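You operate a simulated robot arm through the tools that you are given. There is no shell and no other tool.

Carry out the task below with a simulated robot arm. There is one attempt and no reset: what you move stays moved.

TASK
Put the controller that shows full away in the table drawer.
Fine: each controller's white button shows its charge; shut the drawer.

The check looks at the end state, three seconds after you hand in, the way a careful person would. Anything else that was tipped, shoved, dropped, spilled or broken makes it a failure.

THE ROBOT
A 7-joint arm with a three-finger gripper, fixed in place. Base frame: the origin is on the floor under the middle of its stand, x ahead of it, y to its left, z up; the work surface is at about z = 750. Readings come in mm, degrees, newtons and seconds.
It reaches about 1342 mm from its shoulder. Its first joint turns from -166.0 to 166.0 degrees. Payload 2.69 kg.
The TCP is the grasp point between the finger pads, 30 mm short of the fingertips. In the tool frame z runs along the fingers and y along their closing line. The gripper opens to 128 mm; its body begins 117 mm behind the TCP.
Orientation is that of the tool frame in the base frame, as a unit quaternion [x, y, z, w]. With the fingers straight down and closing along the base's y, the tool's x points along the base's -x, its y along +y and its z along -z.

THE INTERFACE
- The arm moves only by the tool move_arm. Its argument "motion" is a list of rows, each an object of numbers (a shift or turn left out is 0, a gripper value left out holds the last): "hand": the opening, from 0 (shut) to 1 (fully open); "dx", "dy", "dz": the shift along the tool's x, y, z in cm; "ax", "ay", "az": the turn, a rotation vector about the tool's x, y, z in degrees. In form: [{"hand": .., "dx": .., "dy": .., "dz": .., "ax": .., "ay": .., "az": ..}, ...]. A call has 1 to 20 rows; each row is the pose to reach, as a shift and turn from the pose commanded when the call began, along the tool's axes at that moment. Rows are played at 5 a second. More than 50 mm and 8.6 degrees between two rows, or a gripper value outside its range, and nothing of the call is played. Where a pose cannot be reached the arm comes as near as it can. A force on the tool above 40 N (or 10 N above the force at the start of the call, whichever is more), or a blocked arm, ends the call early, and 0.2 s more pass. Each finger travels about 127 mm/s and halts on what it meets, pressing with about 26 N; the grip force reading is that of the motor and also rises with nothing between the fingers. The clock runs only during rows and for 0.2 s after the last one: add rows that repeat a pose to give the fingers time. The reply holds the time, the measured pose of the TCP, the force on the tool along the base axes, the opening and the grip force, in the units named above and with some noise, with the torque about the TCP (base axes, N m) and any sound that the robot's microphone picked up.
- Cameras (640 x 400 px; columns grow to the right, rows downward): "scene" is fixed at [51.5, -649.6, 1510.8]; the picture's right is [0.27, -0.96, 0.00], its down [-0.69, -0.19, -0.70] and it looks along [0.67, 0.19, -0.72] (base axes); focal length 318 px, centre (320, 200). "wrist" rides on the gripper at [58, 54, -131] in the tool frame; the picture's right is [-0.68, 0.74, 0.00], its down [-0.62, -0.57, -0.55] and it looks along [-0.40, -0.37, 0.84] (tool axes); focal length 234 px, centre (320, 200). There is no depth. A picture from a camera that has moved, and an enlarged one, comes with that camera's place and axes in the base frame and with its lens.
- capture(camera): a new picture of that camera. The clock stands still meanwhile.
- move_column(by): moves the trunk up (or, below 0, down) by that many mm; the arm rides with it, the base frame stays. It gives what a move gives, with no picture.
- close_up(camera, box): a new picture of the part [left, top, right, bottom] of that camera's present view, enlarged. The clock stands still meanwhile.
- sign_off(): hands the job in; it is judged then, once.

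Nothing tells you positions but the pictures and the camera data. Unless the task says otherwise, let go and move clear before handing in.

The tools are called as a command line: name --argument value ..., lists and objects as JSON in quotes. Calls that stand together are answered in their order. move_arm: Moves the arm, as the interface text tells. Its arguments: {"type":"object","properties":{"motion":{"type":"array","items":{"type":"object","properties":{"hand":{"type":"number"},"dx":{"type":"number"},"dy":{"type":"number"},"dz":{"type":"number"},"ax":{"type":"number"},"ay":{"type":"number"},"az":{"type":"number"}}}}},"required":["motion"]} The other tools are called the same way: move_column (by) moves the trunk up or down; capture (camera) takes a picture; close_up (camera, box) takes an enlarged picture of a part of a camera's view; sign_off () hands the job in.

At the start:

```text
time: 0.0
position: [632.9, -497.9, 1095.0]
ee_rot: [-0.001, 1.0, 0.0, 0.0]
force: [0.6, 0.0, -0.3]
wrist_torque: [0.01, -0.03, 0.01]
finger_gap: 127.9
grasp_force: 0.0
trunk travel left (down, up): [-150.0, 200.0]
```

scene: 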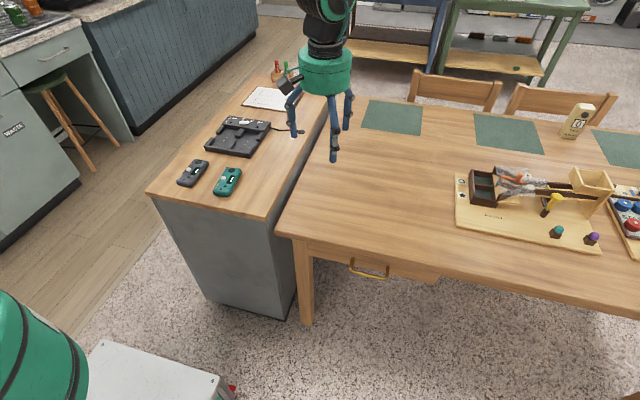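
wrist: 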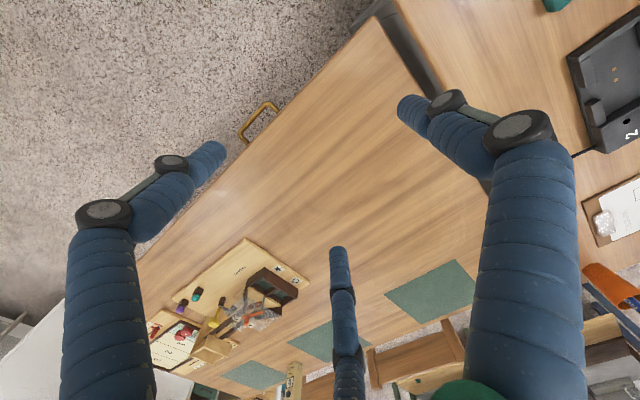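

I see a cabinet top with two controllers (one black, one teal) near a charging dock, and a table with a drawer with a brass handle. I'll look closer at the controllers and the drawer before moving.

close_up --camera "scene" --box '[160, 100, 290, 210]'

close_up --camera "scene" --box '[270, 200, 470, 325]'

close_up --camera "scene" --box '[170, 150, 250, 200]'

```text
3.64 times, centred on (225, 155) of scene
camera zoom: at [51.5, -649.6, 1510.8], right [0.27, -0.96, 0.0], down [-0.69, -0.19, -0.7], along [0.67, 0.19, -0.72], focal length 1158 px, centre (666, 364)
```

zoom: 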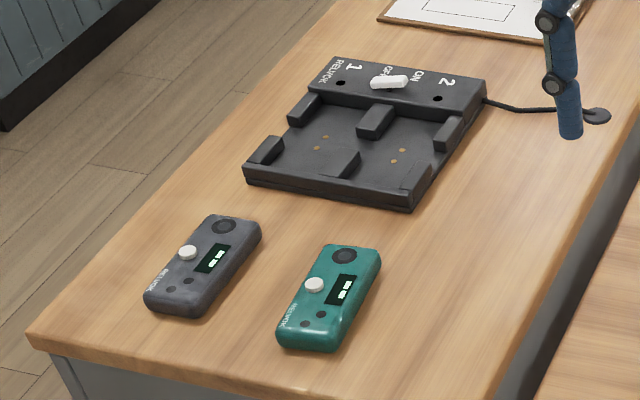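

```text
3.20 times, centred on (370, 262) of scene
camera zoom: at [51.5, -649.6, 1510.8], right [0.27, -0.96, 0.0], down [-0.69, -0.19, -0.7], along [0.67, 0.19, -0.72], focal length 1019 px, centre (160, 0)
```

zoom: 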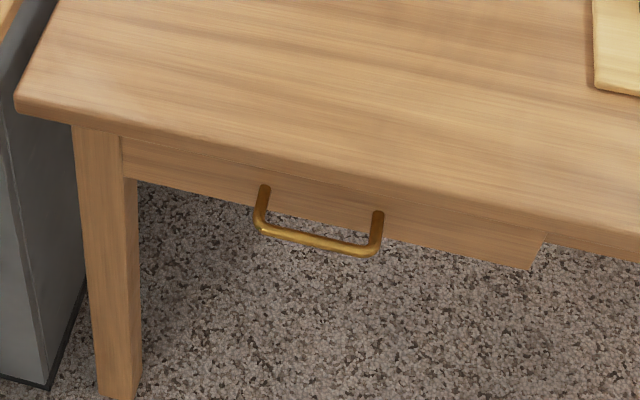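

```text
8.00 times, centred on (210, 175) of scene
camera zoom: at [51.5, -649.6, 1510.8], right [0.27, -0.96, 0.0], down [-0.69, -0.19, -0.7], along [0.67, 0.19, -0.72], focal length 2547 px, centre (1200, 400)
```

zoom: 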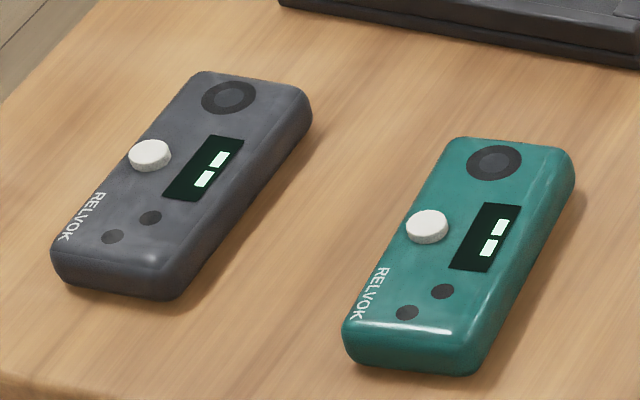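

The drawer front faces the robot, with its handle at about (570, -650, 673). The controllers are near (738, 0) and (734, -133) on the cabinet. I'll bring the wrist camera over the controllers to read them.

move_arm --motion '[{"hand": 1, "dy": 4, "dz": 1}, {"dy": 8.5, "dz": 2}, {"dy": 13, "dz": 3}, {"dy": 17.5, "dz": 4.5}, {"dy": 22, "dz": 6}, {"dy": 26.5, "dz": 7}, {"dx": -0.5, "dy": 31, "dz": 8}, {"dx": -0.8, "dy": 35.5, "dz": 9.5}, {"dx": -1, "dy": 40, "dz": 11}, {"dx": -1.2, "dy": 44, "dz": 12}, {"dx": -1.5, "dy": 48, "dz": 13.3}, {"dx": -1.7, "dy": 50.8, "dz": 14.5}]'

capture --camera "wrist"

capture --camera "scene"

```text
time: 2.6
position: [649.5, 10.5, 951.6]
ee_rot: [-0.001, 1.0, 0.0, -0.001]
force: [0.8, 0.3, 0.1]
wrist_torque: [-0.03, 0.0, -0.01]
finger_gap: 127.7
grasp_force: 0.1
trunk travel left (down, up): [-150.0, 200.0]
```

```text
taken
camera wrist: at [592.4, 64.8, 1082.5], right [0.68, 0.74, 0.0], down [0.62, -0.56, 0.55], along [0.4, -0.37, -0.84], focal length 234 px, centre (320, 200)
```

wrist: 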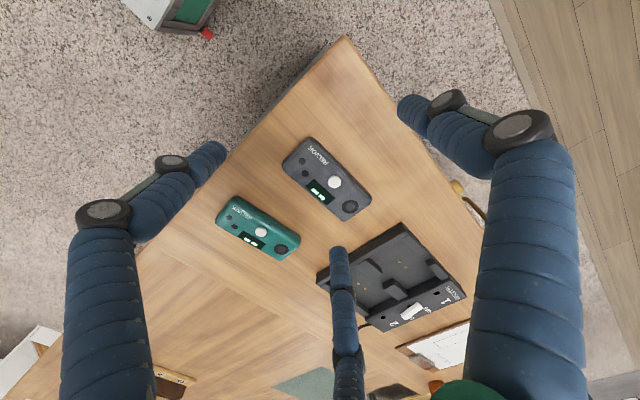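

```text
taken
```

scene: 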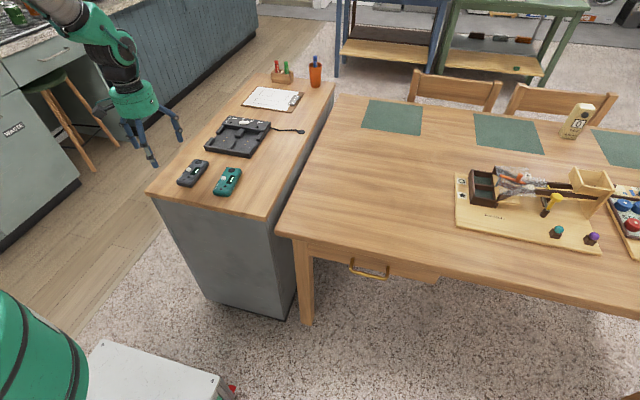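

The wrist and scene rays agree on a controller top height of about 815, which makes the cabinet higher than the table. I'll zoom in with the wrist camera to read the displays.

close_up --camera "wrist" --box '[210, 120, 390, 270]'

close_up --camera "wrist" --box '[270, 130, 380, 225]'

close_up --camera "wrist" --box '[205, 185, 315, 270]'

close_up --camera "scene" --box '[140, 80, 340, 230]'

```text
2.67 times, centred on (300, 195) of wrist
camera zoom: at [592.4, 64.8, 1082.5], right [0.68, 0.74, 0.0], down [0.62, -0.56, 0.55], along [0.4, -0.37, -0.84], focal length 624 px, centre (373, 213)
```

zoom: 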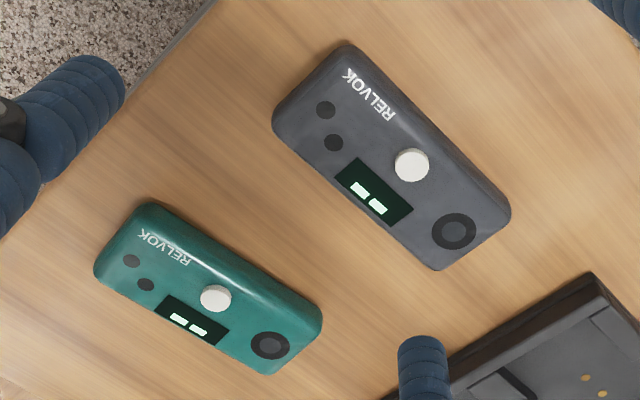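

```text
4.21 times, centred on (325, 178) of wrist
camera zoom: at [592.4, 64.8, 1082.5], right [0.68, 0.74, 0.0], down [0.62, -0.56, 0.55], along [0.4, -0.37, -0.84], focal length 986 px, centre (299, 295)
```

zoom: 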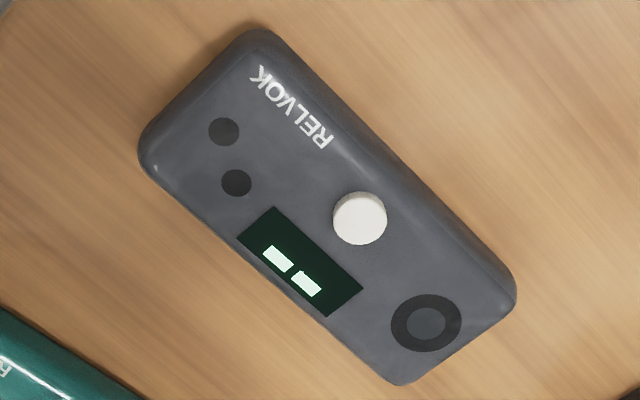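

```text
4.71 times, centred on (260, 228) of wrist
camera zoom: at [592.4, 64.8, 1082.5], right [0.68, 0.74, 0.0], down [0.62, -0.56, 0.55], along [0.4, -0.37, -0.84], focal length 1102 px, centre (602, 71)
```

zoom: 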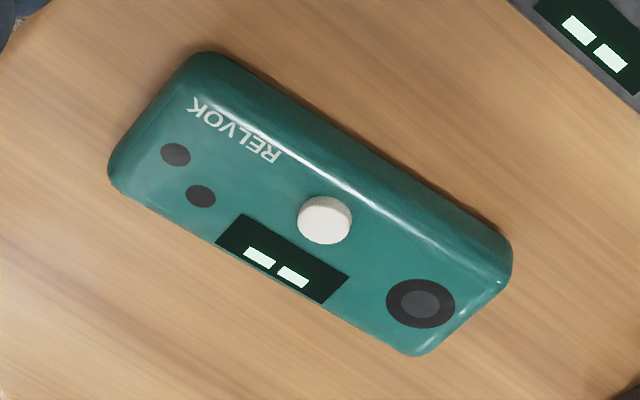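

```text
2.67 times, centred on (240, 155) of scene
camera zoom: at [51.5, -649.6, 1510.8], right [0.27, -0.96, 0.0], down [-0.69, -0.19, -0.7], along [0.67, 0.19, -0.72], focal length 849 px, centre (533, 320)
```

zoom: 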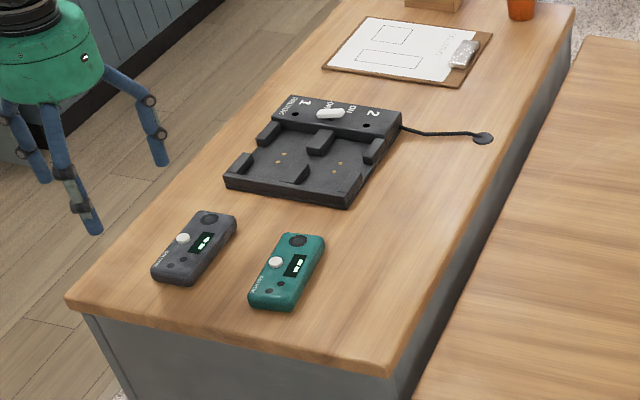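

Both idle displays show the same two bars, so I have to press the white buttons. I put the button tops at about (706, -16, 829) for black and (697, -145, 829) for teal. I'll close the fingers to see what shape the tips make for pressing.

move_arm --motion '[{"hand": 0}, {"hand": 0}, {"hand": 0}, {"hand": 0}, {"hand": 0}, {"hand": 0}]'

capture --camera "wrist"

close_up --camera "scene" --box '[60, 20, 260, 200]'

```text
time: 4.0
position: [650.4, 9.8, 951.3]
ee_rot: [-0.001, 1.0, -0.001, 0.0]
force: [0.1, 0.2, -0.1]
wrist_torque: [0.03, 0.03, 0.04]
finger_gap: 2.5
grasp_force: 26.3
trunk travel left (down, up): [-150.0, 200.0]
```

```text
taken
camera wrist: at [592.5, 64.2, 1082.6], right [0.68, 0.74, 0.0], down [0.62, -0.56, 0.55], along [0.4, -0.37, -0.84], focal length 234 px, centre (320, 200)
```

wrist: 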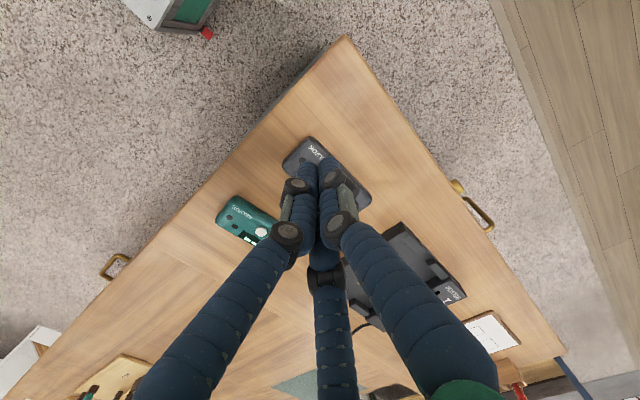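

```text
2.22 times, centred on (160, 110) of scene
camera zoom: at [51.5, -649.6, 1510.8], right [0.27, -0.96, 0.0], down [-0.69, -0.19, -0.7], along [0.67, 0.19, -0.72], focal length 708 px, centre (676, 400)
```

zoom: 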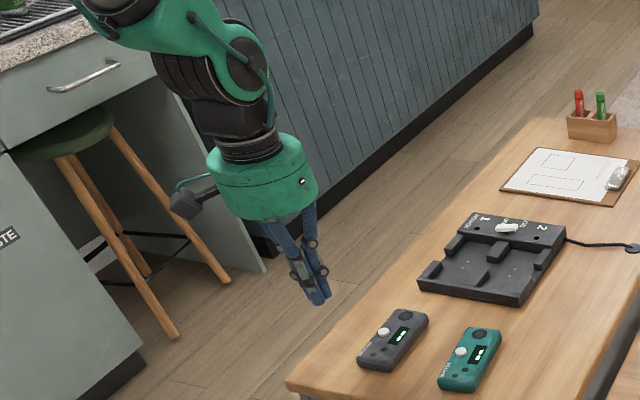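

The fingers close radially into a compact cluster. I'll hover it over the black controller's white button and check the alignment.

move_arm --motion '[{"hand": 0, "dx": -2, "dy": -0.9, "dz": 2}, {"dx": -4, "dy": -1.8, "dz": 4.5}, {"dx": -5.6, "dy": -2.6, "dz": 7}, {"dx": -5.6, "dy": -2.6, "dz": 7.4}]'

close_up --camera "scene" --box '[150, 90, 270, 200]'

capture --camera "wrist"

```text
time: 5.0
position: [706.4, -13.9, 876.8]
ee_rot: [0.001, 1.0, 0.0, 0.001]
force: [0.4, 0.7, -0.1]
wrist_torque: [-0.01, 0.03, -0.01]
finger_gap: 2.1
grasp_force: 26.3
trunk travel left (down, up): [-150.0, 200.0]
```

```text
3.64 times, centred on (210, 145) of scene
camera zoom: at [51.5, -649.6, 1510.8], right [0.27, -0.96, 0.0], down [-0.69, -0.19, -0.7], along [0.67, 0.19, -0.72], focal length 1158 px, centre (720, 400)
```

zoom: 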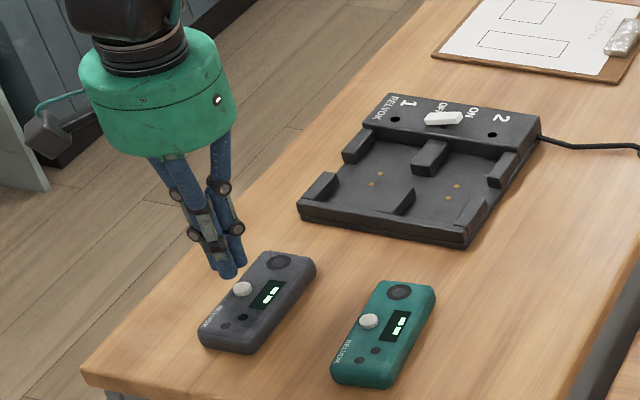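

```text
taken
camera wrist: at [648.1, 39.8, 1008.3], right [0.68, 0.74, 0.0], down [0.62, -0.57, 0.55], along [0.4, -0.37, -0.84], focal length 234 px, centre (320, 200)
```

wrist: 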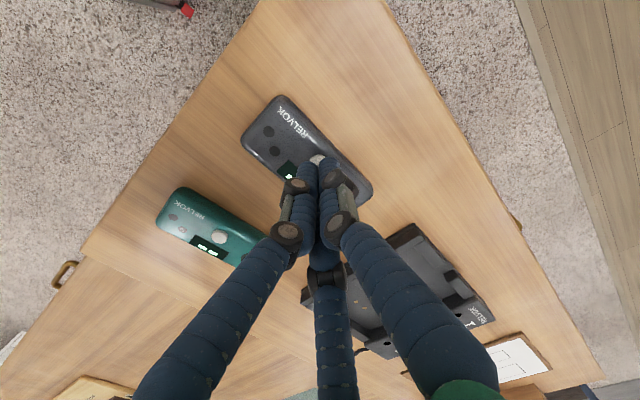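

The tip cluster lines up with the button, needing about 3 mm toward -y. I'll lower in small steps and watch the force.

move_arm --motion '[{"hand": 0, "dy": -0.3, "dz": 0.5}, {"dy": -0.3, "dz": 1.0}, {"dy": -0.3, "dz": 1.3}, {"dy": -0.3, "dz": 1.5}, {"dy": -0.3, "dz": 1.65}, {"dy": -0.3, "dz": 1.8}, {"dy": -0.3, "dz": 1.8}]'

close_up --camera "scene" --box '[160, 130, 250, 200]'

```text
time: 6.6
position: [703.7, -18.7, 859.0]
ee_rot: [-0.001, 1.0, 0.0, 0.0]
force: [0.4, -0.4, -0.1]
wrist_torque: [-0.02, 0.02, -0.02]
finger_gap: 2.3
grasp_force: 26.1
trunk travel left (down, up): [-150.0, 200.0]
```

```text
5.71 times, centred on (205, 165) of scene
camera zoom: at [51.5, -649.6, 1510.8], right [0.27, -0.96, 0.0], down [-0.69, -0.19, -0.7], along [0.67, 0.19, -0.72], focal length 1819 px, centre (977, 400)
```

zoom: 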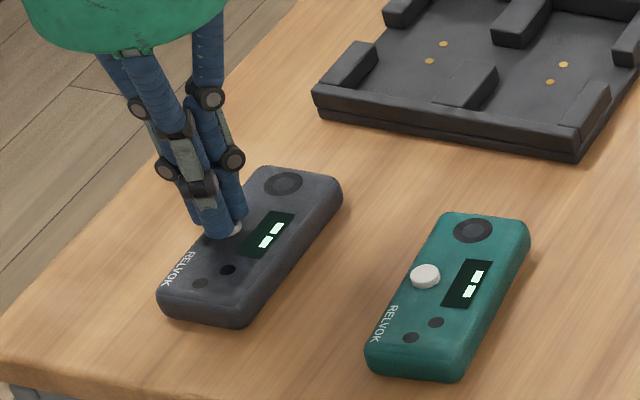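

There's no contact yet and the tips are just above the button. I'll continue down in finer steps.

move_arm --motion '[{"hand": 0, "dx": -0.1, "dz": 0.1}, {"dx": -0.1, "dz": 0.2}, {"dx": -0.1, "dz": 0.3}, {"dx": -0.1, "dz": 0.4}]'

close_up --camera "scene" --box '[160, 130, 250, 200]'

```text
time: 7.6
position: [706.3, -19.3, 854.7]
ee_rot: [0.0, 1.0, -0.001, 0.0]
force: [-0.5, 0.3, 1.2]
wrist_torque: [0.04, 0.04, 0.02]
finger_gap: 6.0
grasp_force: 26.3
trunk travel left (down, up): [-150.0, 200.0]
```

```text
5.71 times, centred on (205, 165) of scene
camera zoom: at [51.5, -649.6, 1510.8], right [0.27, -0.96, 0.0], down [-0.69, -0.19, -0.7], along [0.67, 0.19, -0.72], focal length 1819 px, centre (977, 400)
```

zoom: 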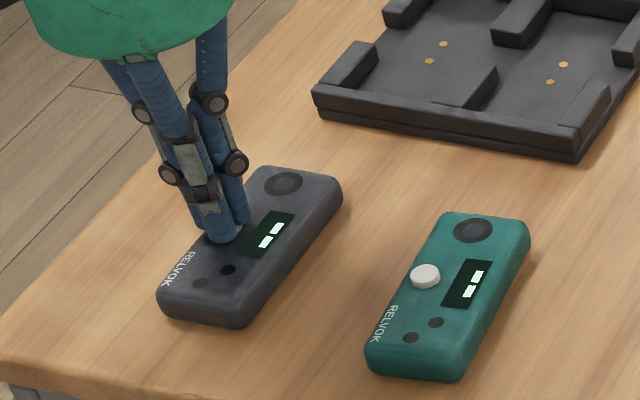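

The fingertips are wedging around the button (the gap grew to 6 mm). I'll lift off, shift so a single fingertip sits over the button, and press with that.

move_arm --motion '[{"hand": 0, "dz": -0.5}, {"dz": -1.0}, {"dz": -1.2}, {"dx": -0.5, "dy": 0.3, "dz": -1.2}, {"dx": -0.9, "dy": 0.5, "dz": -1.2}, {"dx": -0.9, "dy": 0.5, "dz": -1.2}]'

close_up --camera "scene" --box '[160, 130, 250, 200]'

close_up --camera "wrist" --box '[230, 80, 400, 220]'

```text
time: 9.0
position: [715.8, -14.4, 867.1]
ee_rot: [-0.002, 1.0, -0.001, 0.001]
force: [0.4, -0.3, 1.0]
wrist_torque: [-0.01, -0.01, 0.01]
finger_gap: 2.1
grasp_force: 26.3
trunk travel left (down, up): [-150.0, 200.0]
```

```text
5.71 times, centred on (205, 165) of scene
camera zoom: at [51.5, -649.6, 1510.8], right [0.27, -0.96, 0.0], down [-0.69, -0.19, -0.7], along [0.67, 0.19, -0.72], focal length 1819 px, centre (977, 400)
```

zoom: 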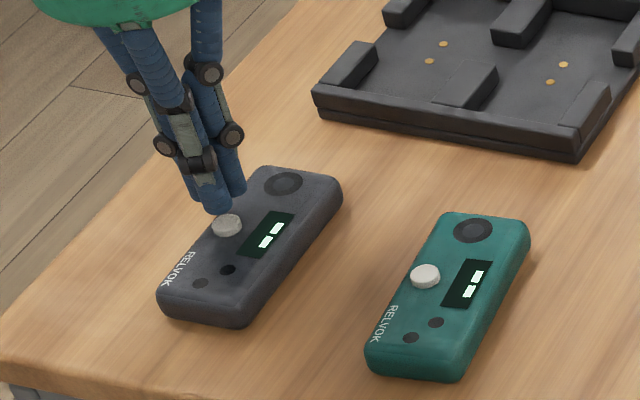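

```text
2.86 times, centred on (315, 150) of wrist
camera zoom: at [656.5, 40.2, 998.1], right [0.68, 0.74, 0.0], down [0.62, -0.56, 0.55], along [0.4, -0.37, -0.84], focal length 669 px, centre (334, 343)
```

zoom: 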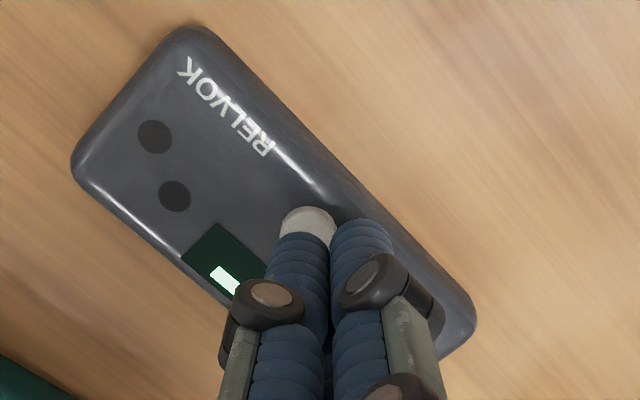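

One fingertip is now above the button. I'll press down gently.

move_arm --motion '[{"hand": 0, "dz": 0.4}, {"dz": 0.6}, {"dz": 0.75}, {"dz": 0.9}, {"dz": 1.0}, {"dz": 1.1}, {"dz": 1.1}]'

close_up --camera "scene" --box '[160, 130, 250, 200]'

close_up --camera "wrist" --box '[230, 80, 400, 220]'

```text
time: 10.6
position: [715.6, -13.0, 855.8]
ee_rot: [-0.001, 1.0, 0.0, 0.0]
force: [0.4, 0.4, 0.3]
wrist_torque: [0.0, 0.02, 0.03]
finger_gap: 1.9
grasp_force: 26.0
trunk travel left (down, up): [-150.0, 200.0]
```

```text
5.71 times, centred on (205, 165) of scene
camera zoom: at [51.5, -649.6, 1510.8], right [0.27, -0.96, 0.0], down [-0.69, -0.19, -0.7], along [0.67, 0.19, -0.72], focal length 1819 px, centre (977, 400)
```

zoom: 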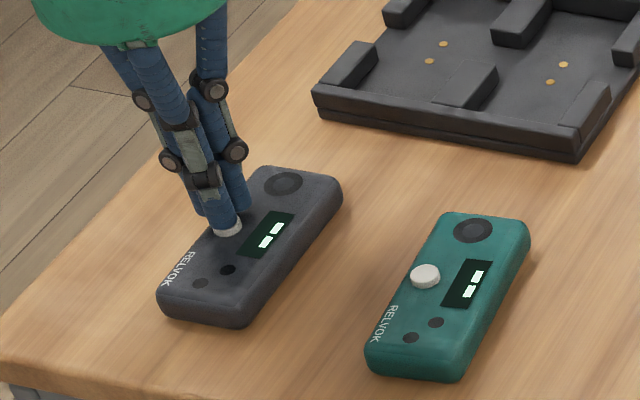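

```text
2.86 times, centred on (315, 150) of wrist
camera zoom: at [656.7, 41.0, 986.9], right [0.68, 0.74, 0.0], down [0.62, -0.56, 0.55], along [0.4, -0.37, -0.84], focal length 669 px, centre (334, 343)
```

zoom: 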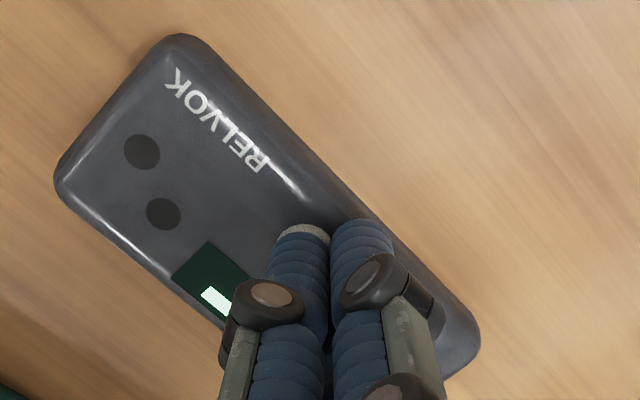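

There's still no contact force, so the button top is a little lower than I estimated. I'll continue down.

move_arm --motion '[{"hand": 0, "dz": 0.1}, {"dz": 0.2}, {"dz": 0.3}, {"dz": 0.4}]'

close_up --camera "scene" --box '[160, 130, 250, 200]'

```text
time: 11.6
position: [716.0, -14.2, 852.2]
ee_rot: [0.0, 1.0, 0.0, 0.001]
force: [-1.3, 1.6, 6.7]
wrist_torque: [-0.02, 0.11, -0.02]
finger_gap: 1.9
grasp_force: 25.9
trunk travel left (down, up): [-150.0, 200.0]
heard: click
```

```text
5.71 times, centred on (205, 165) of scene
camera zoom: at [51.5, -649.6, 1510.8], right [0.27, -0.96, 0.0], down [-0.69, -0.19, -0.7], along [0.67, 0.19, -0.72], focal length 1819 px, centre (977, 400)
```

zoom: 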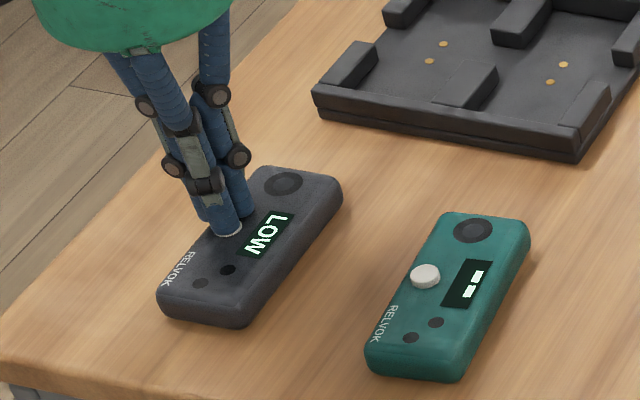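

The black controller reads LOW, and a click was heard. I'll lift off and check the teal one the same way.

move_arm --motion '[{"hand": 0, "dz": -1}, {"dz": -3}, {"dy": -3, "dz": -4}, {"dx": 0.3, "dy": -6, "dz": -4}, {"dx": 0.6, "dy": -9.5, "dz": -4}, {"dx": 0.8, "dy": -12.6, "dz": -3.5}, {"dx": 0.8, "dy": -12.6, "dz": -2}, {"dx": 0.8, "dy": -12.6, "dz": -1.7}]'

close_up --camera "scene" --box '[160, 120, 270, 205]'

close_up --camera "wrist" --box '[230, 80, 400, 220]'

```text
time: 13.4
position: [707.8, -140.1, 868.4]
ee_rot: [-0.001, 1.0, 0.0, 0.001]
force: [0.0, -0.6, -1.0]
wrist_torque: [0.0, 0.03, 0.0]
finger_gap: 2.2
grasp_force: 26.2
trunk travel left (down, up): [-150.0, 200.0]
```

```text
4.71 times, centred on (215, 162) of scene
camera zoom: at [51.5, -649.6, 1510.8], right [0.27, -0.96, 0.0], down [-0.69, -0.19, -0.7], along [0.67, 0.19, -0.72], focal length 1498 px, centre (814, 376)
```

zoom: 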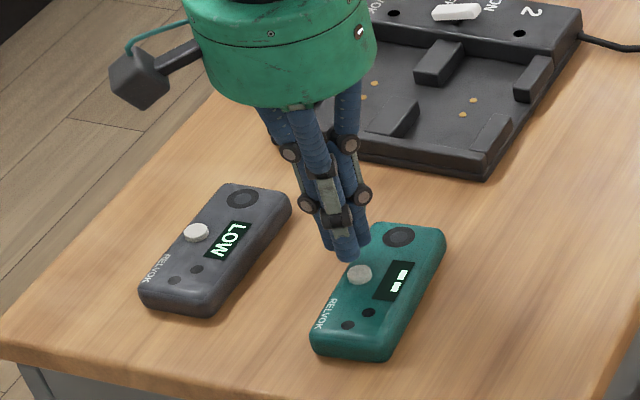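

```text
2.86 times, centred on (315, 150) of wrist
camera zoom: at [649.4, -85.6, 998.9], right [0.68, 0.74, 0.0], down [0.62, -0.56, 0.55], along [0.4, -0.37, -0.84], focal length 669 px, centre (334, 343)
```

zoom: 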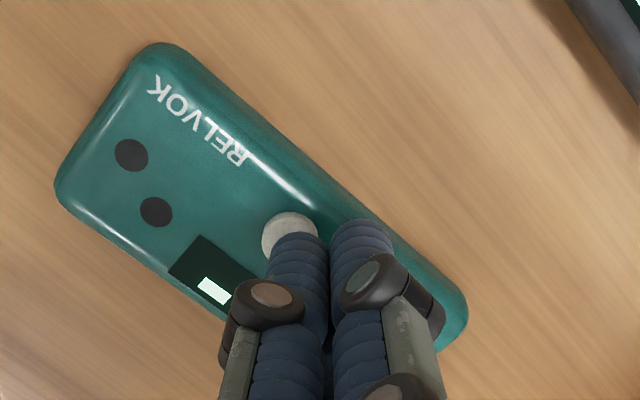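

The fingertip is about 5 mm off the teal button toward +y. I'll correct that and press.

move_arm --motion '[{"hand": 0, "dx": 0.1, "dy": -0.5}, {"dx": 0.1, "dy": -0.5, "dz": 0.5}, {"dx": 0.1, "dy": -0.5, "dz": 0.9}, {"dx": 0.1, "dy": -0.5, "dz": 1.2}, {"dx": 0.1, "dy": -0.5, "dz": 1.4}, {"dx": 0.1, "dy": -0.5, "dz": 1.5}, {"dx": 0.1, "dy": -0.5, "dz": 1.6}, {"dx": 0.1, "dy": -0.5, "dz": 1.7}]'

close_up --camera "scene" --box '[160, 120, 270, 205]'

```text
time: 15.2
position: [705.4, -145.2, 852.4]
ee_rot: [-0.001, 1.0, 0.001, 0.0]
force: [1.1, -0.1, 3.8]
wrist_torque: [-0.03, 0.04, 0.03]
finger_gap: 1.8
grasp_force: 26.1
trunk travel left (down, up): [-150.0, 200.0]
heard: click
```

```text
4.71 times, centred on (215, 162) of scene
camera zoom: at [51.5, -649.6, 1510.8], right [0.27, -0.96, 0.0], down [-0.69, -0.19, -0.7], along [0.67, 0.19, -0.72], focal length 1498 px, centre (814, 376)
```

zoom: 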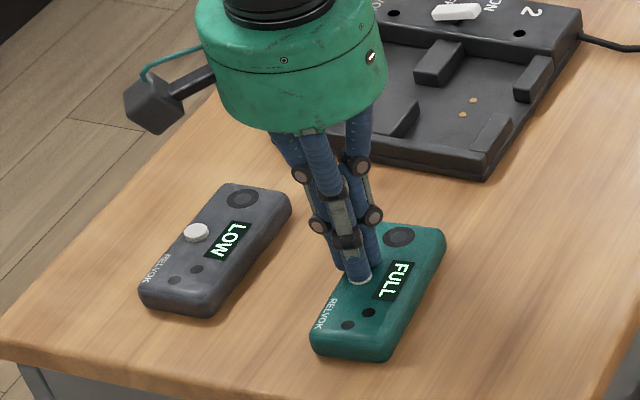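

The teal controller reads FULL, so it is the target. I'll open the drawer first: lift off, travel to the drawer side and turn the hand 90° so it closes along x.

move_arm --motion '[{"hand": 0, "dz": -2}, {"dz": -6}, {"dz": -10.5}, {"dz": -15}, {"dx": 1.88, "dy": -3.68, "dz": -15, "az": 8.18}, {"dx": 3.76, "dy": -7.36, "dz": -15, "az": 16.36}, {"dx": 5.64, "dy": -11.04, "dz": -15, "az": 24.54}, {"dx": 7.52, "dy": -14.72, "dz": -15, "az": 32.72}, {"dx": 9.4, "dy": -18.4, "dz": -15, "az": 40.9}, {"dx": 11.28, "dy": -22.08, "dz": -15, "az": 49.08}, {"dx": 13.16, "dy": -25.76, "dz": -15, "az": 57.26}, {"dx": 15.04, "dy": -29.44, "dz": -15, "az": 65.44}, {"dx": 16.92, "dy": -33.12, "dz": -15, "az": 73.62}, {"dx": 18.8, "dy": -36.8, "dz": -15, "az": 81.8}, {"dx": 20.7, "dy": -40.5, "dz": -15, "az": 90}, {"dx": 20.7, "dy": -40.5, "dz": -15, "az": 90}]'

capture --camera "wrist"

capture --camera "scene"

```text
time: 18.6
position: [498.7, -553.0, 1002.2]
ee_rot: [0.707, 0.707, 0.0, 0.0]
force: [-0.8, -1.2, 0.8]
wrist_torque: [0.04, -0.05, 0.0]
finger_gap: 2.1
grasp_force: 25.9
trunk travel left (down, up): [-150.0, 200.0]
```

```text
taken
camera wrist: at [551.6, -493.8, 1134.8], right [0.74, -0.68, 0.0], down [-0.57, -0.62, 0.55], along [-0.37, -0.4, -0.84], focal length 234 px, centre (320, 200)
```

wrist: 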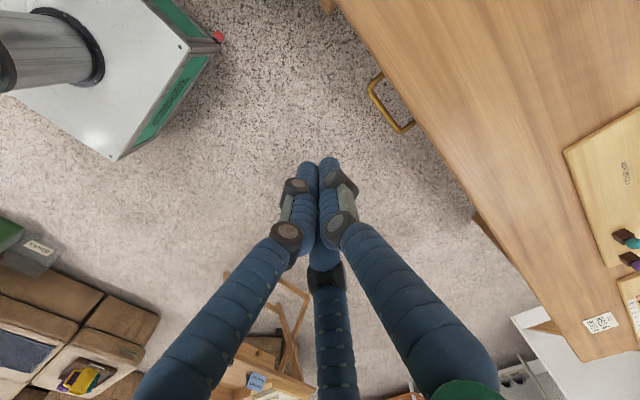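

```text
taken
```

scene: 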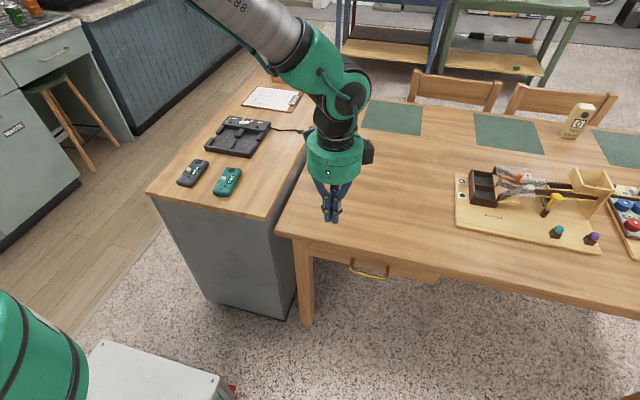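

The handle is in the wrist view. I'll zoom in to triangulate it together with the scene picture.

close_up --camera "wrist" --box '[340, 40, 500, 160]'

close_up --camera "scene" --box '[310, 230, 430, 300]'

```text
3.33 times, centred on (420, 100) of wrist
camera zoom: at [551.6, -493.8, 1134.8], right [0.74, -0.68, 0.0], down [-0.57, -0.62, 0.55], along [-0.37, -0.4, -0.84], focal length 781 px, centre (-13, 533)
```

zoom: 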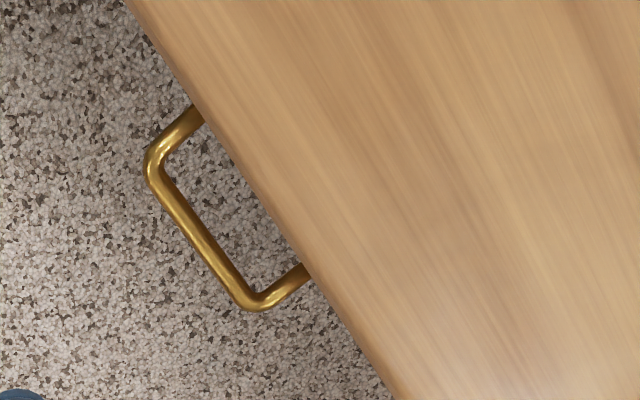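

```text
5.33 times, centred on (370, 265) of scene
camera zoom: at [51.5, -649.6, 1510.8], right [0.27, -0.96, 0.0], down [-0.69, -0.19, -0.7], along [0.67, 0.19, -0.72], focal length 1698 px, centre (53, -147)
```

zoom: 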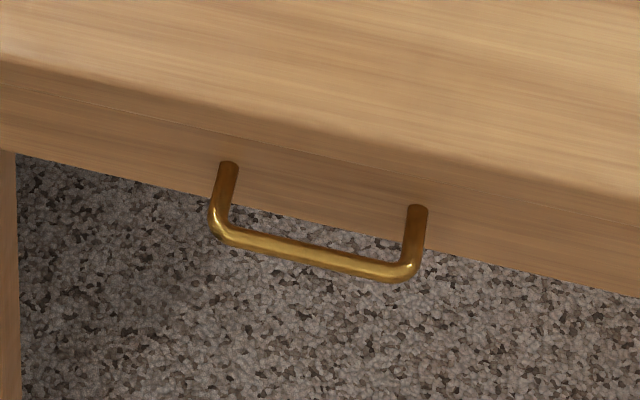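

I place the bar at about x 575, z 670, y -601 to -705, with the drawer front at x≈618 and the table edge at x≈598. I'll tilt the hand 35° forward and open it part way to hook the bar from above and in front.

move_arm --motion '[{"hand": 0.33, "dx": -2, "dz": 2.5, "ax": -5}, {"dx": -4, "dz": 5, "ax": -11}, {"dx": -6, "dz": 8, "ax": -17}, {"dx": -8, "dz": 11, "ax": -23}, {"dx": -10, "dz": 13, "ax": -29}, {"dx": -10, "dz": 15, "ax": -35}, {"dx": -10, "dz": 15, "ax": -35}]'

capture --camera "wrist"

close_up --camera "scene" --box '[280, 130, 480, 300]'

```text
time: 20.2
position: [497.5, -652.0, 852.1]
ee_rot: [0.675, 0.674, 0.212, 0.212]
force: [0.1, -0.6, -0.8]
wrist_torque: [0.01, 0.02, 0.0]
finger_gap: 42.3
grasp_force: 0.1
trunk travel left (down, up): [-150.0, 200.0]
```

```text
taken
camera wrist: at [466.9, -592.0, 990.3], right [0.6, -0.68, 0.42], down [-0.78, -0.62, 0.12], along [0.18, -0.4, -0.9], focal length 234 px, centre (320, 200)
```

wrist: 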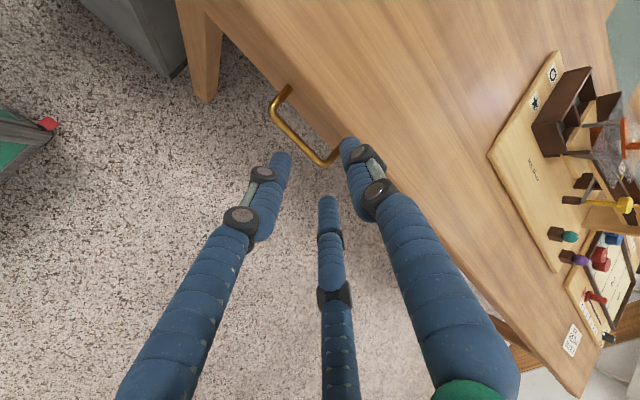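

```text
2.35 times, centred on (380, 215) of scene
camera zoom: at [51.5, -649.6, 1510.8], right [0.27, -0.96, 0.0], down [-0.69, -0.19, -0.7], along [0.67, 0.19, -0.72], focal length 749 px, centre (179, 165)
```

zoom: 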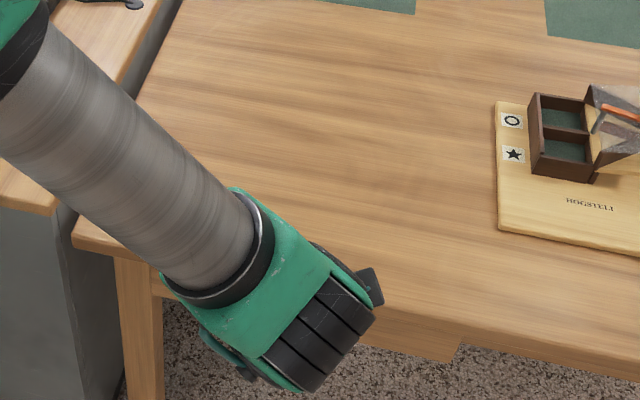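

The estimate projects right onto the bar in the wrist view. I'll zoom in to refine before the final approach.

close_up --camera "wrist" --box '[240, 70, 400, 190]'

```text
3.33 times, centred on (320, 130) of wrist
camera zoom: at [466.9, -592.0, 990.3], right [0.6, -0.68, 0.42], down [-0.78, -0.62, 0.12], along [0.18, -0.4, -0.9], focal length 781 px, centre (320, 433)
```

zoom: 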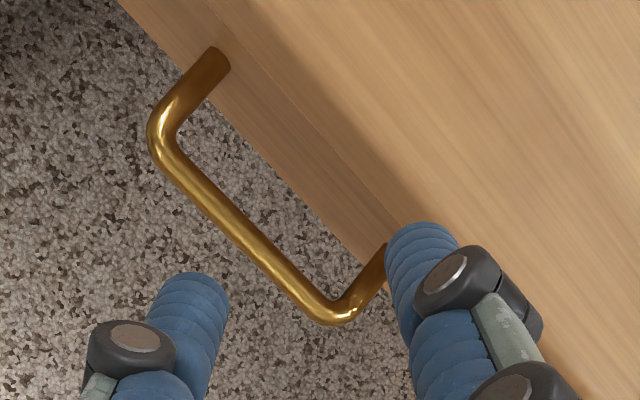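

The bar position is confirmed to within a couple of mm. I'll approach along the tool axis and stop short to check.

move_arm --motion '[{"hand": 0.32, "dx": -0.1, "dy": -2.5}, {"dx": -0.1, "dy": -5, "dz": 2}, {"dx": -0.1, "dy": -5, "dz": 5}, {"dx": -0.1, "dy": -5, "dz": 8}, {"dx": -0.1, "dy": -5, "dz": 10.5}, {"dx": -0.1, "dy": -5, "dz": 12}, {"dx": -0.1, "dy": -5, "dz": 12}]'

capture --camera "wrist"

close_up --camera "wrist" --box '[230, 90, 410, 220]'

```text
time: 21.8
position: [529.2, -651.3, 724.6]
ee_rot: [0.674, 0.675, 0.212, 0.213]
force: [0.4, -0.4, 0.1]
wrist_torque: [0.01, -0.01, -0.02]
finger_gap: 41.1
grasp_force: 0.0
trunk travel left (down, up): [-150.0, 200.0]
```

```text
taken
camera wrist: at [497.6, -592.0, 862.2], right [0.6, -0.68, 0.42], down [-0.78, -0.62, 0.12], along [0.18, -0.4, -0.9], focal length 234 px, centre (320, 200)
```

wrist: 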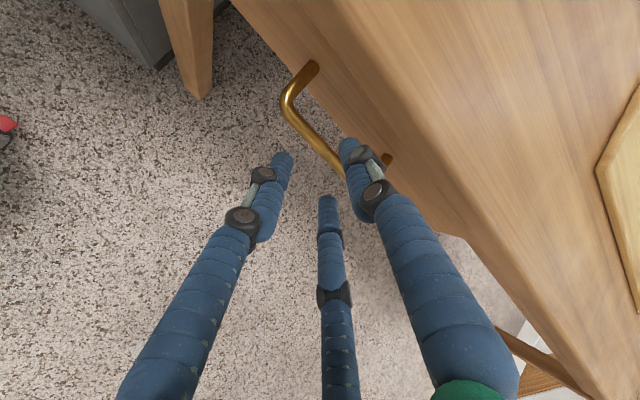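

```text
3.08 times, centred on (320, 155) of wrist
camera zoom: at [497.6, -592.0, 862.2], right [0.6, -0.68, 0.42], down [-0.78, -0.62, 0.12], along [0.18, -0.4, -0.9], focal length 720 px, centre (320, 338)
```

zoom: 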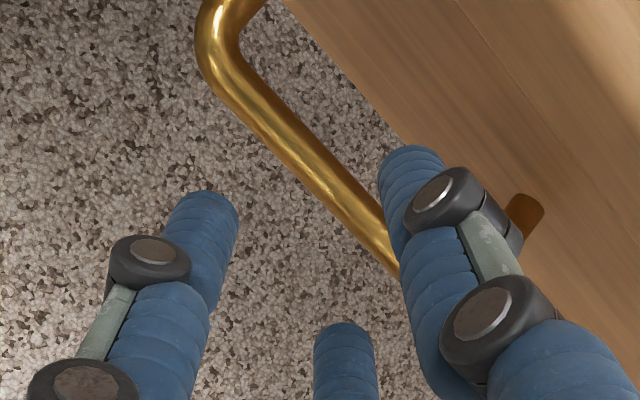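

The bar sits between the inner finger and the outer two. I'll advance the last 5.5 cm with a 2 mm correction.

move_arm --motion '[{"hand": 0.32, "dy": -0.2, "dz": 1.5}, {"dy": -0.2, "dz": 3}, {"dy": -0.2, "dz": 4.3}, {"dy": -0.2, "dz": 5.4}, {"dy": -0.2, "dz": 5.4}]'

close_up --camera "wrist" --box '[200, 70, 420, 230]'

close_up --camera "scene" --box '[280, 130, 480, 300]'

```text
time: 23.0
position: [556.4, -651.3, 677.9]
ee_rot: [0.674, 0.675, 0.213, 0.212]
force: [-0.7, -0.5, -0.1]
wrist_torque: [-0.03, 0.03, 0.02]
finger_gap: 41.4
grasp_force: 0.1
trunk travel left (down, up): [-150.0, 200.0]
```

```text
2.50 times, centred on (310, 150) of wrist
camera zoom: at [525.5, -592.4, 816.8], right [0.6, -0.68, 0.42], down [-0.78, -0.62, 0.12], along [0.18, -0.4, -0.9], focal length 585 px, centre (345, 325)
```

zoom: 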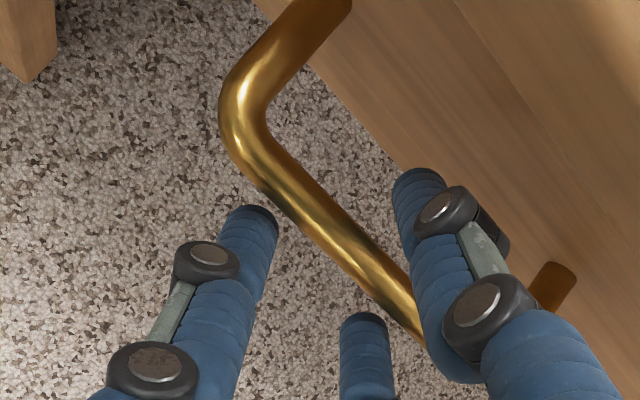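

```text
2.35 times, centred on (380, 215) of scene
camera zoom: at [51.5, -649.6, 1510.8], right [0.27, -0.96, 0.0], down [-0.69, -0.19, -0.7], along [0.67, 0.19, -0.72], focal length 749 px, centre (179, 165)
```

zoom: 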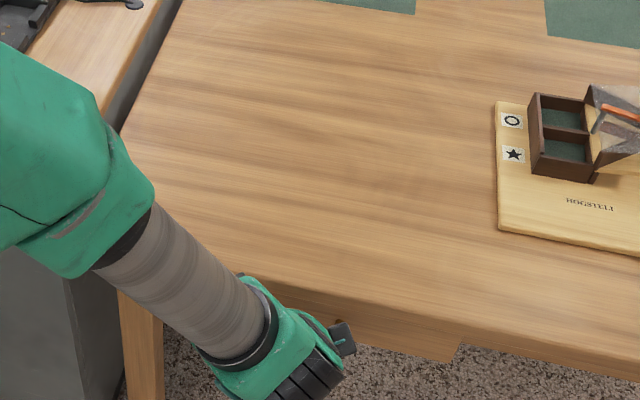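

The bar lies between the fingers. I'll close on it.

move_arm --motion '[{"hand": 0.15}, {"hand": 0.0}, {"hand": 0.0}, {"hand": 0.0}, {"hand": 0.0}]'

close_up --camera "wrist" --box '[200, 70, 420, 230]'

```text
time: 24.2
position: [556.5, -651.9, 679.2]
ee_rot: [0.674, 0.675, 0.212, 0.213]
force: [2.5, -2.0, 9.4]
wrist_torque: [-0.18, -0.1, 0.4]
finger_gap: 19.7
grasp_force: 44.4
trunk travel left (down, up): [-150.0, 200.0]
```

```text
2.50 times, centred on (310, 150) of wrist
camera zoom: at [525.4, -592.6, 817.7], right [0.6, -0.68, 0.42], down [-0.78, -0.62, 0.13], along [0.18, -0.4, -0.9], focal length 585 px, centre (345, 325)
```

zoom: 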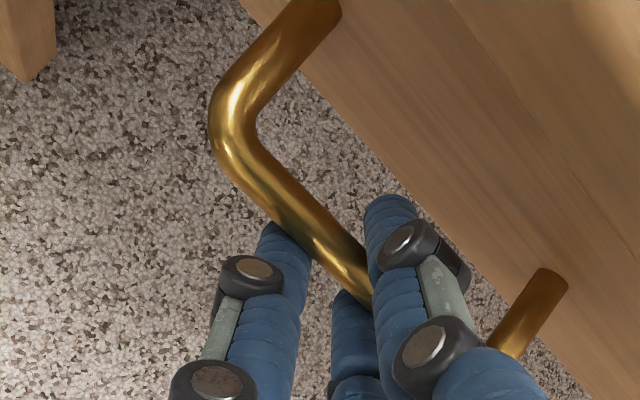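

The handle is gripped. I'll pull straight back along -x by about 5 cm first to see that the drawer follows.

move_arm --motion '[{"hand": 0, "dy": -0.82, "dz": -0.57}, {"dy": -1.64, "dz": -1.15}, {"dy": -2.87, "dz": -2.01}, {"dy": -4.1, "dz": -2.87}]'

capture --camera "scene"

capture --camera "wrist"

```text
time: 25.2
position: [505.0, -652.6, 679.9]
ee_rot: [0.674, 0.674, 0.213, 0.213]
force: [-2.5, -9.6, 9.6]
wrist_torque: [-0.28, -0.1, 0.31]
finger_gap: 19.8
grasp_force: 44.4
trunk travel left (down, up): [-150.0, 200.0]
```

```text
taken
```

scene: 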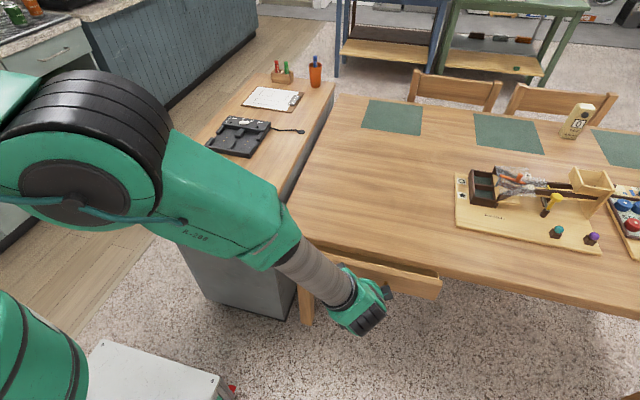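

```text
taken
camera wrist: at [474.2, -592.6, 817.7], right [0.6, -0.68, 0.42], down [-0.78, -0.62, 0.13], along [0.18, -0.4, -0.9], focal length 234 px, centre (320, 200)
```

wrist: 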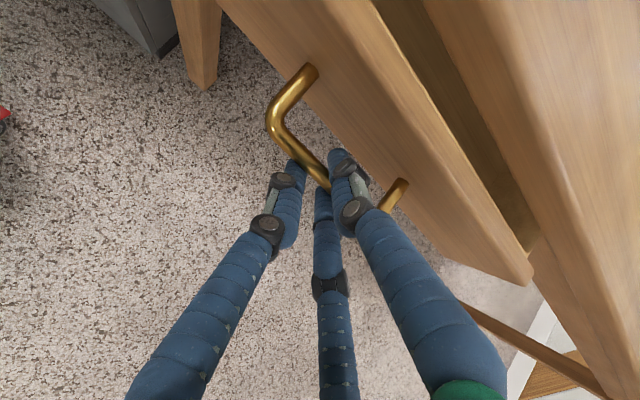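

The drawer is opening. I'll continue pulling another 16 cm.

move_arm --motion '[{"hand": 0, "dy": -1.23, "dz": -0.86}, {"dy": -2.87, "dz": -2.01}, {"dy": -4.5, "dz": -3.16}, {"dy": -6.14, "dz": -4.3}, {"dy": -7.78, "dz": -5.45}, {"dy": -9.42, "dz": -6.6}, {"dy": -11.06, "dz": -7.75}, {"dy": -12.3, "dz": -8.6}, {"dy": -13.1, "dz": -9.18}, {"dy": -13.1, "dz": -9.18}]'

capture --camera "scene"

capture --camera "wrist"

```text
time: 27.4
position: [345.3, -650.9, 678.9]
ee_rot: [0.674, 0.674, 0.213, 0.213]
force: [0.6, -30.5, -5.3]
wrist_torque: [-1.14, 0.05, -0.08]
finger_gap: 19.6
grasp_force: 44.6
trunk travel left (down, up): [-150.0, 200.0]
```

```text
taken
```

scene: 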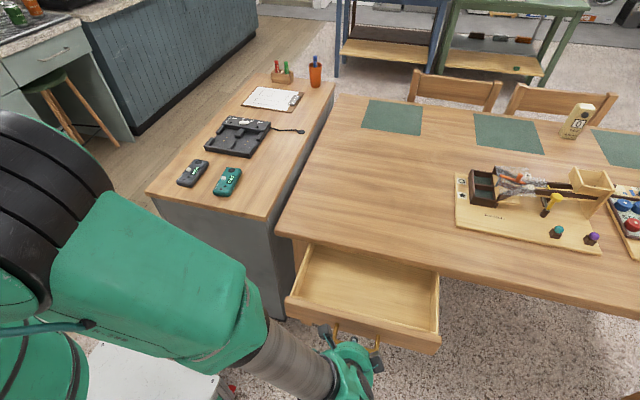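

```text
taken
camera wrist: at [315.2, -592.6, 817.8], right [0.6, -0.68, 0.42], down [-0.78, -0.62, 0.13], along [0.18, -0.4, -0.9], focal length 234 px, centre (320, 200)
```

wrist: 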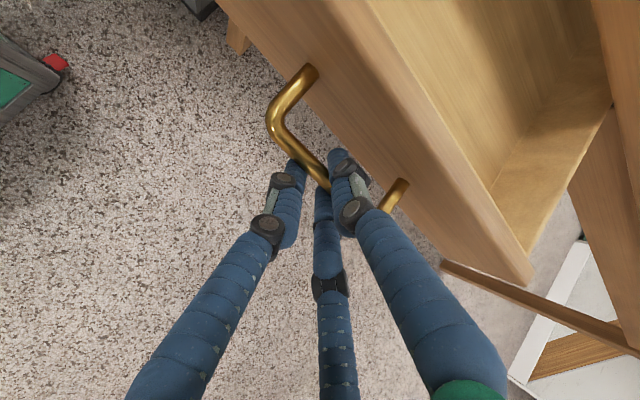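

The drawer is open by about 21 cm and its interior is visible. I'll release the handle and back out along the approach direction.

move_arm --motion '[{"hand": 0.1}, {"hand": 0.2}, {"hand": 0.3}, {"hand": 0.32}, {"hand": 0.32}, {"hand": 0.32, "dz": -1.5}, {"dz": -4}, {"dz": -7.5}, {"dz": -12}, {"dz": -16}]'

capture --camera "scene"

capture --camera "wrist"

```text
time: 29.6
position: [255.4, -649.6, 810.2]
ee_rot: [0.674, 0.674, 0.214, 0.212]
force: [0.0, -0.2, -1.1]
wrist_torque: [-0.01, -0.04, -0.02]
finger_gap: 40.9
grasp_force: 0.1
trunk travel left (down, up): [-150.0, 200.0]
```

```text
taken
```

scene: 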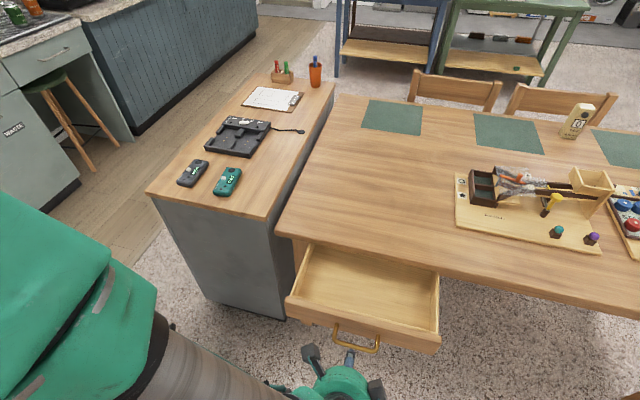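

```text
taken
camera wrist: at [224.1, -590.9, 948.3], right [0.6, -0.68, 0.42], down [-0.78, -0.62, 0.12], along [0.18, -0.4, -0.9], focal length 234 px, centre (320, 200)
```

wrist: 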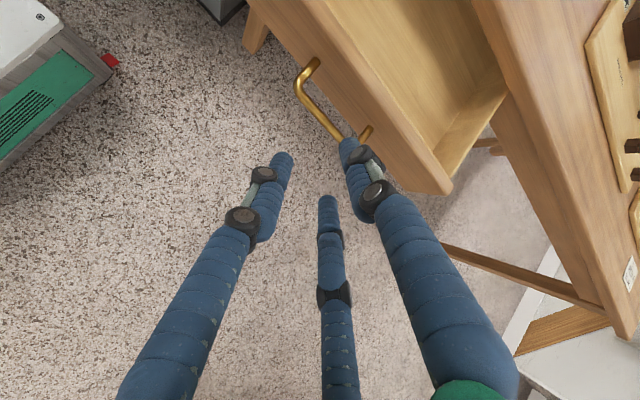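

The handle is released and the drawer stays open. I'll raise the hand and straighten it back to vertical.

move_arm --motion '[{"hand": 0.32, "dy": 2.18, "dz": -3.12, "ax": 7}, {"dy": 4.36, "dz": -6.24, "ax": 14}, {"dy": 6.54, "dz": -9.36, "ax": 21}, {"dy": 8.72, "dz": -12.48, "ax": 28}, {"dy": 10.9, "dz": -15.6, "ax": 35}, {"dy": 10.9, "dz": -15.6, "ax": 35}]'

close_up --camera "scene" --box '[270, 220, 460, 370]'

capture --camera "wrist"

```text
time: 31.0
position: [255.3, -653.2, 999.7]
ee_rot: [0.706, 0.708, 0.0, 0.0]
force: [0.6, 1.4, -0.2]
wrist_torque: [-0.02, 0.01, -0.01]
finger_gap: 40.8
grasp_force: 0.1
trunk travel left (down, up): [-150.0, 200.0]
```

```text
2.67 times, centred on (365, 295) of scene
camera zoom: at [51.5, -649.6, 1510.8], right [0.27, -0.96, 0.0], down [-0.69, -0.19, -0.7], along [0.67, 0.19, -0.72], focal length 849 px, centre (200, -53)
```

zoom: 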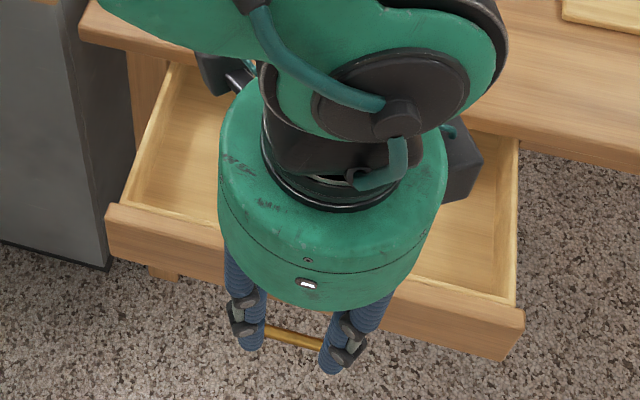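

```text
taken
camera wrist: at [308.3, -594.3, 1131.8], right [0.74, -0.68, 0.0], down [-0.56, -0.62, 0.55], along [-0.37, -0.41, -0.84], focal length 234 px, centre (320, 200)
```

wrist: 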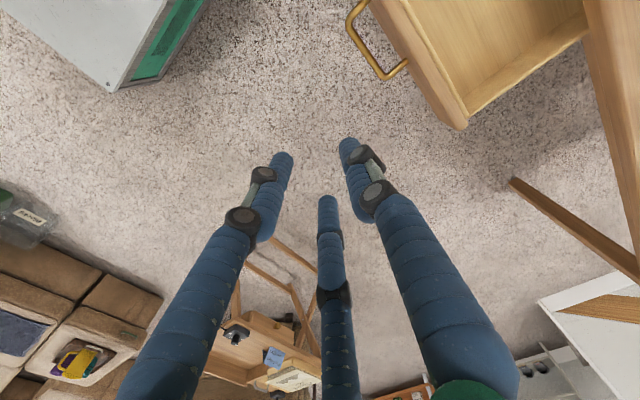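

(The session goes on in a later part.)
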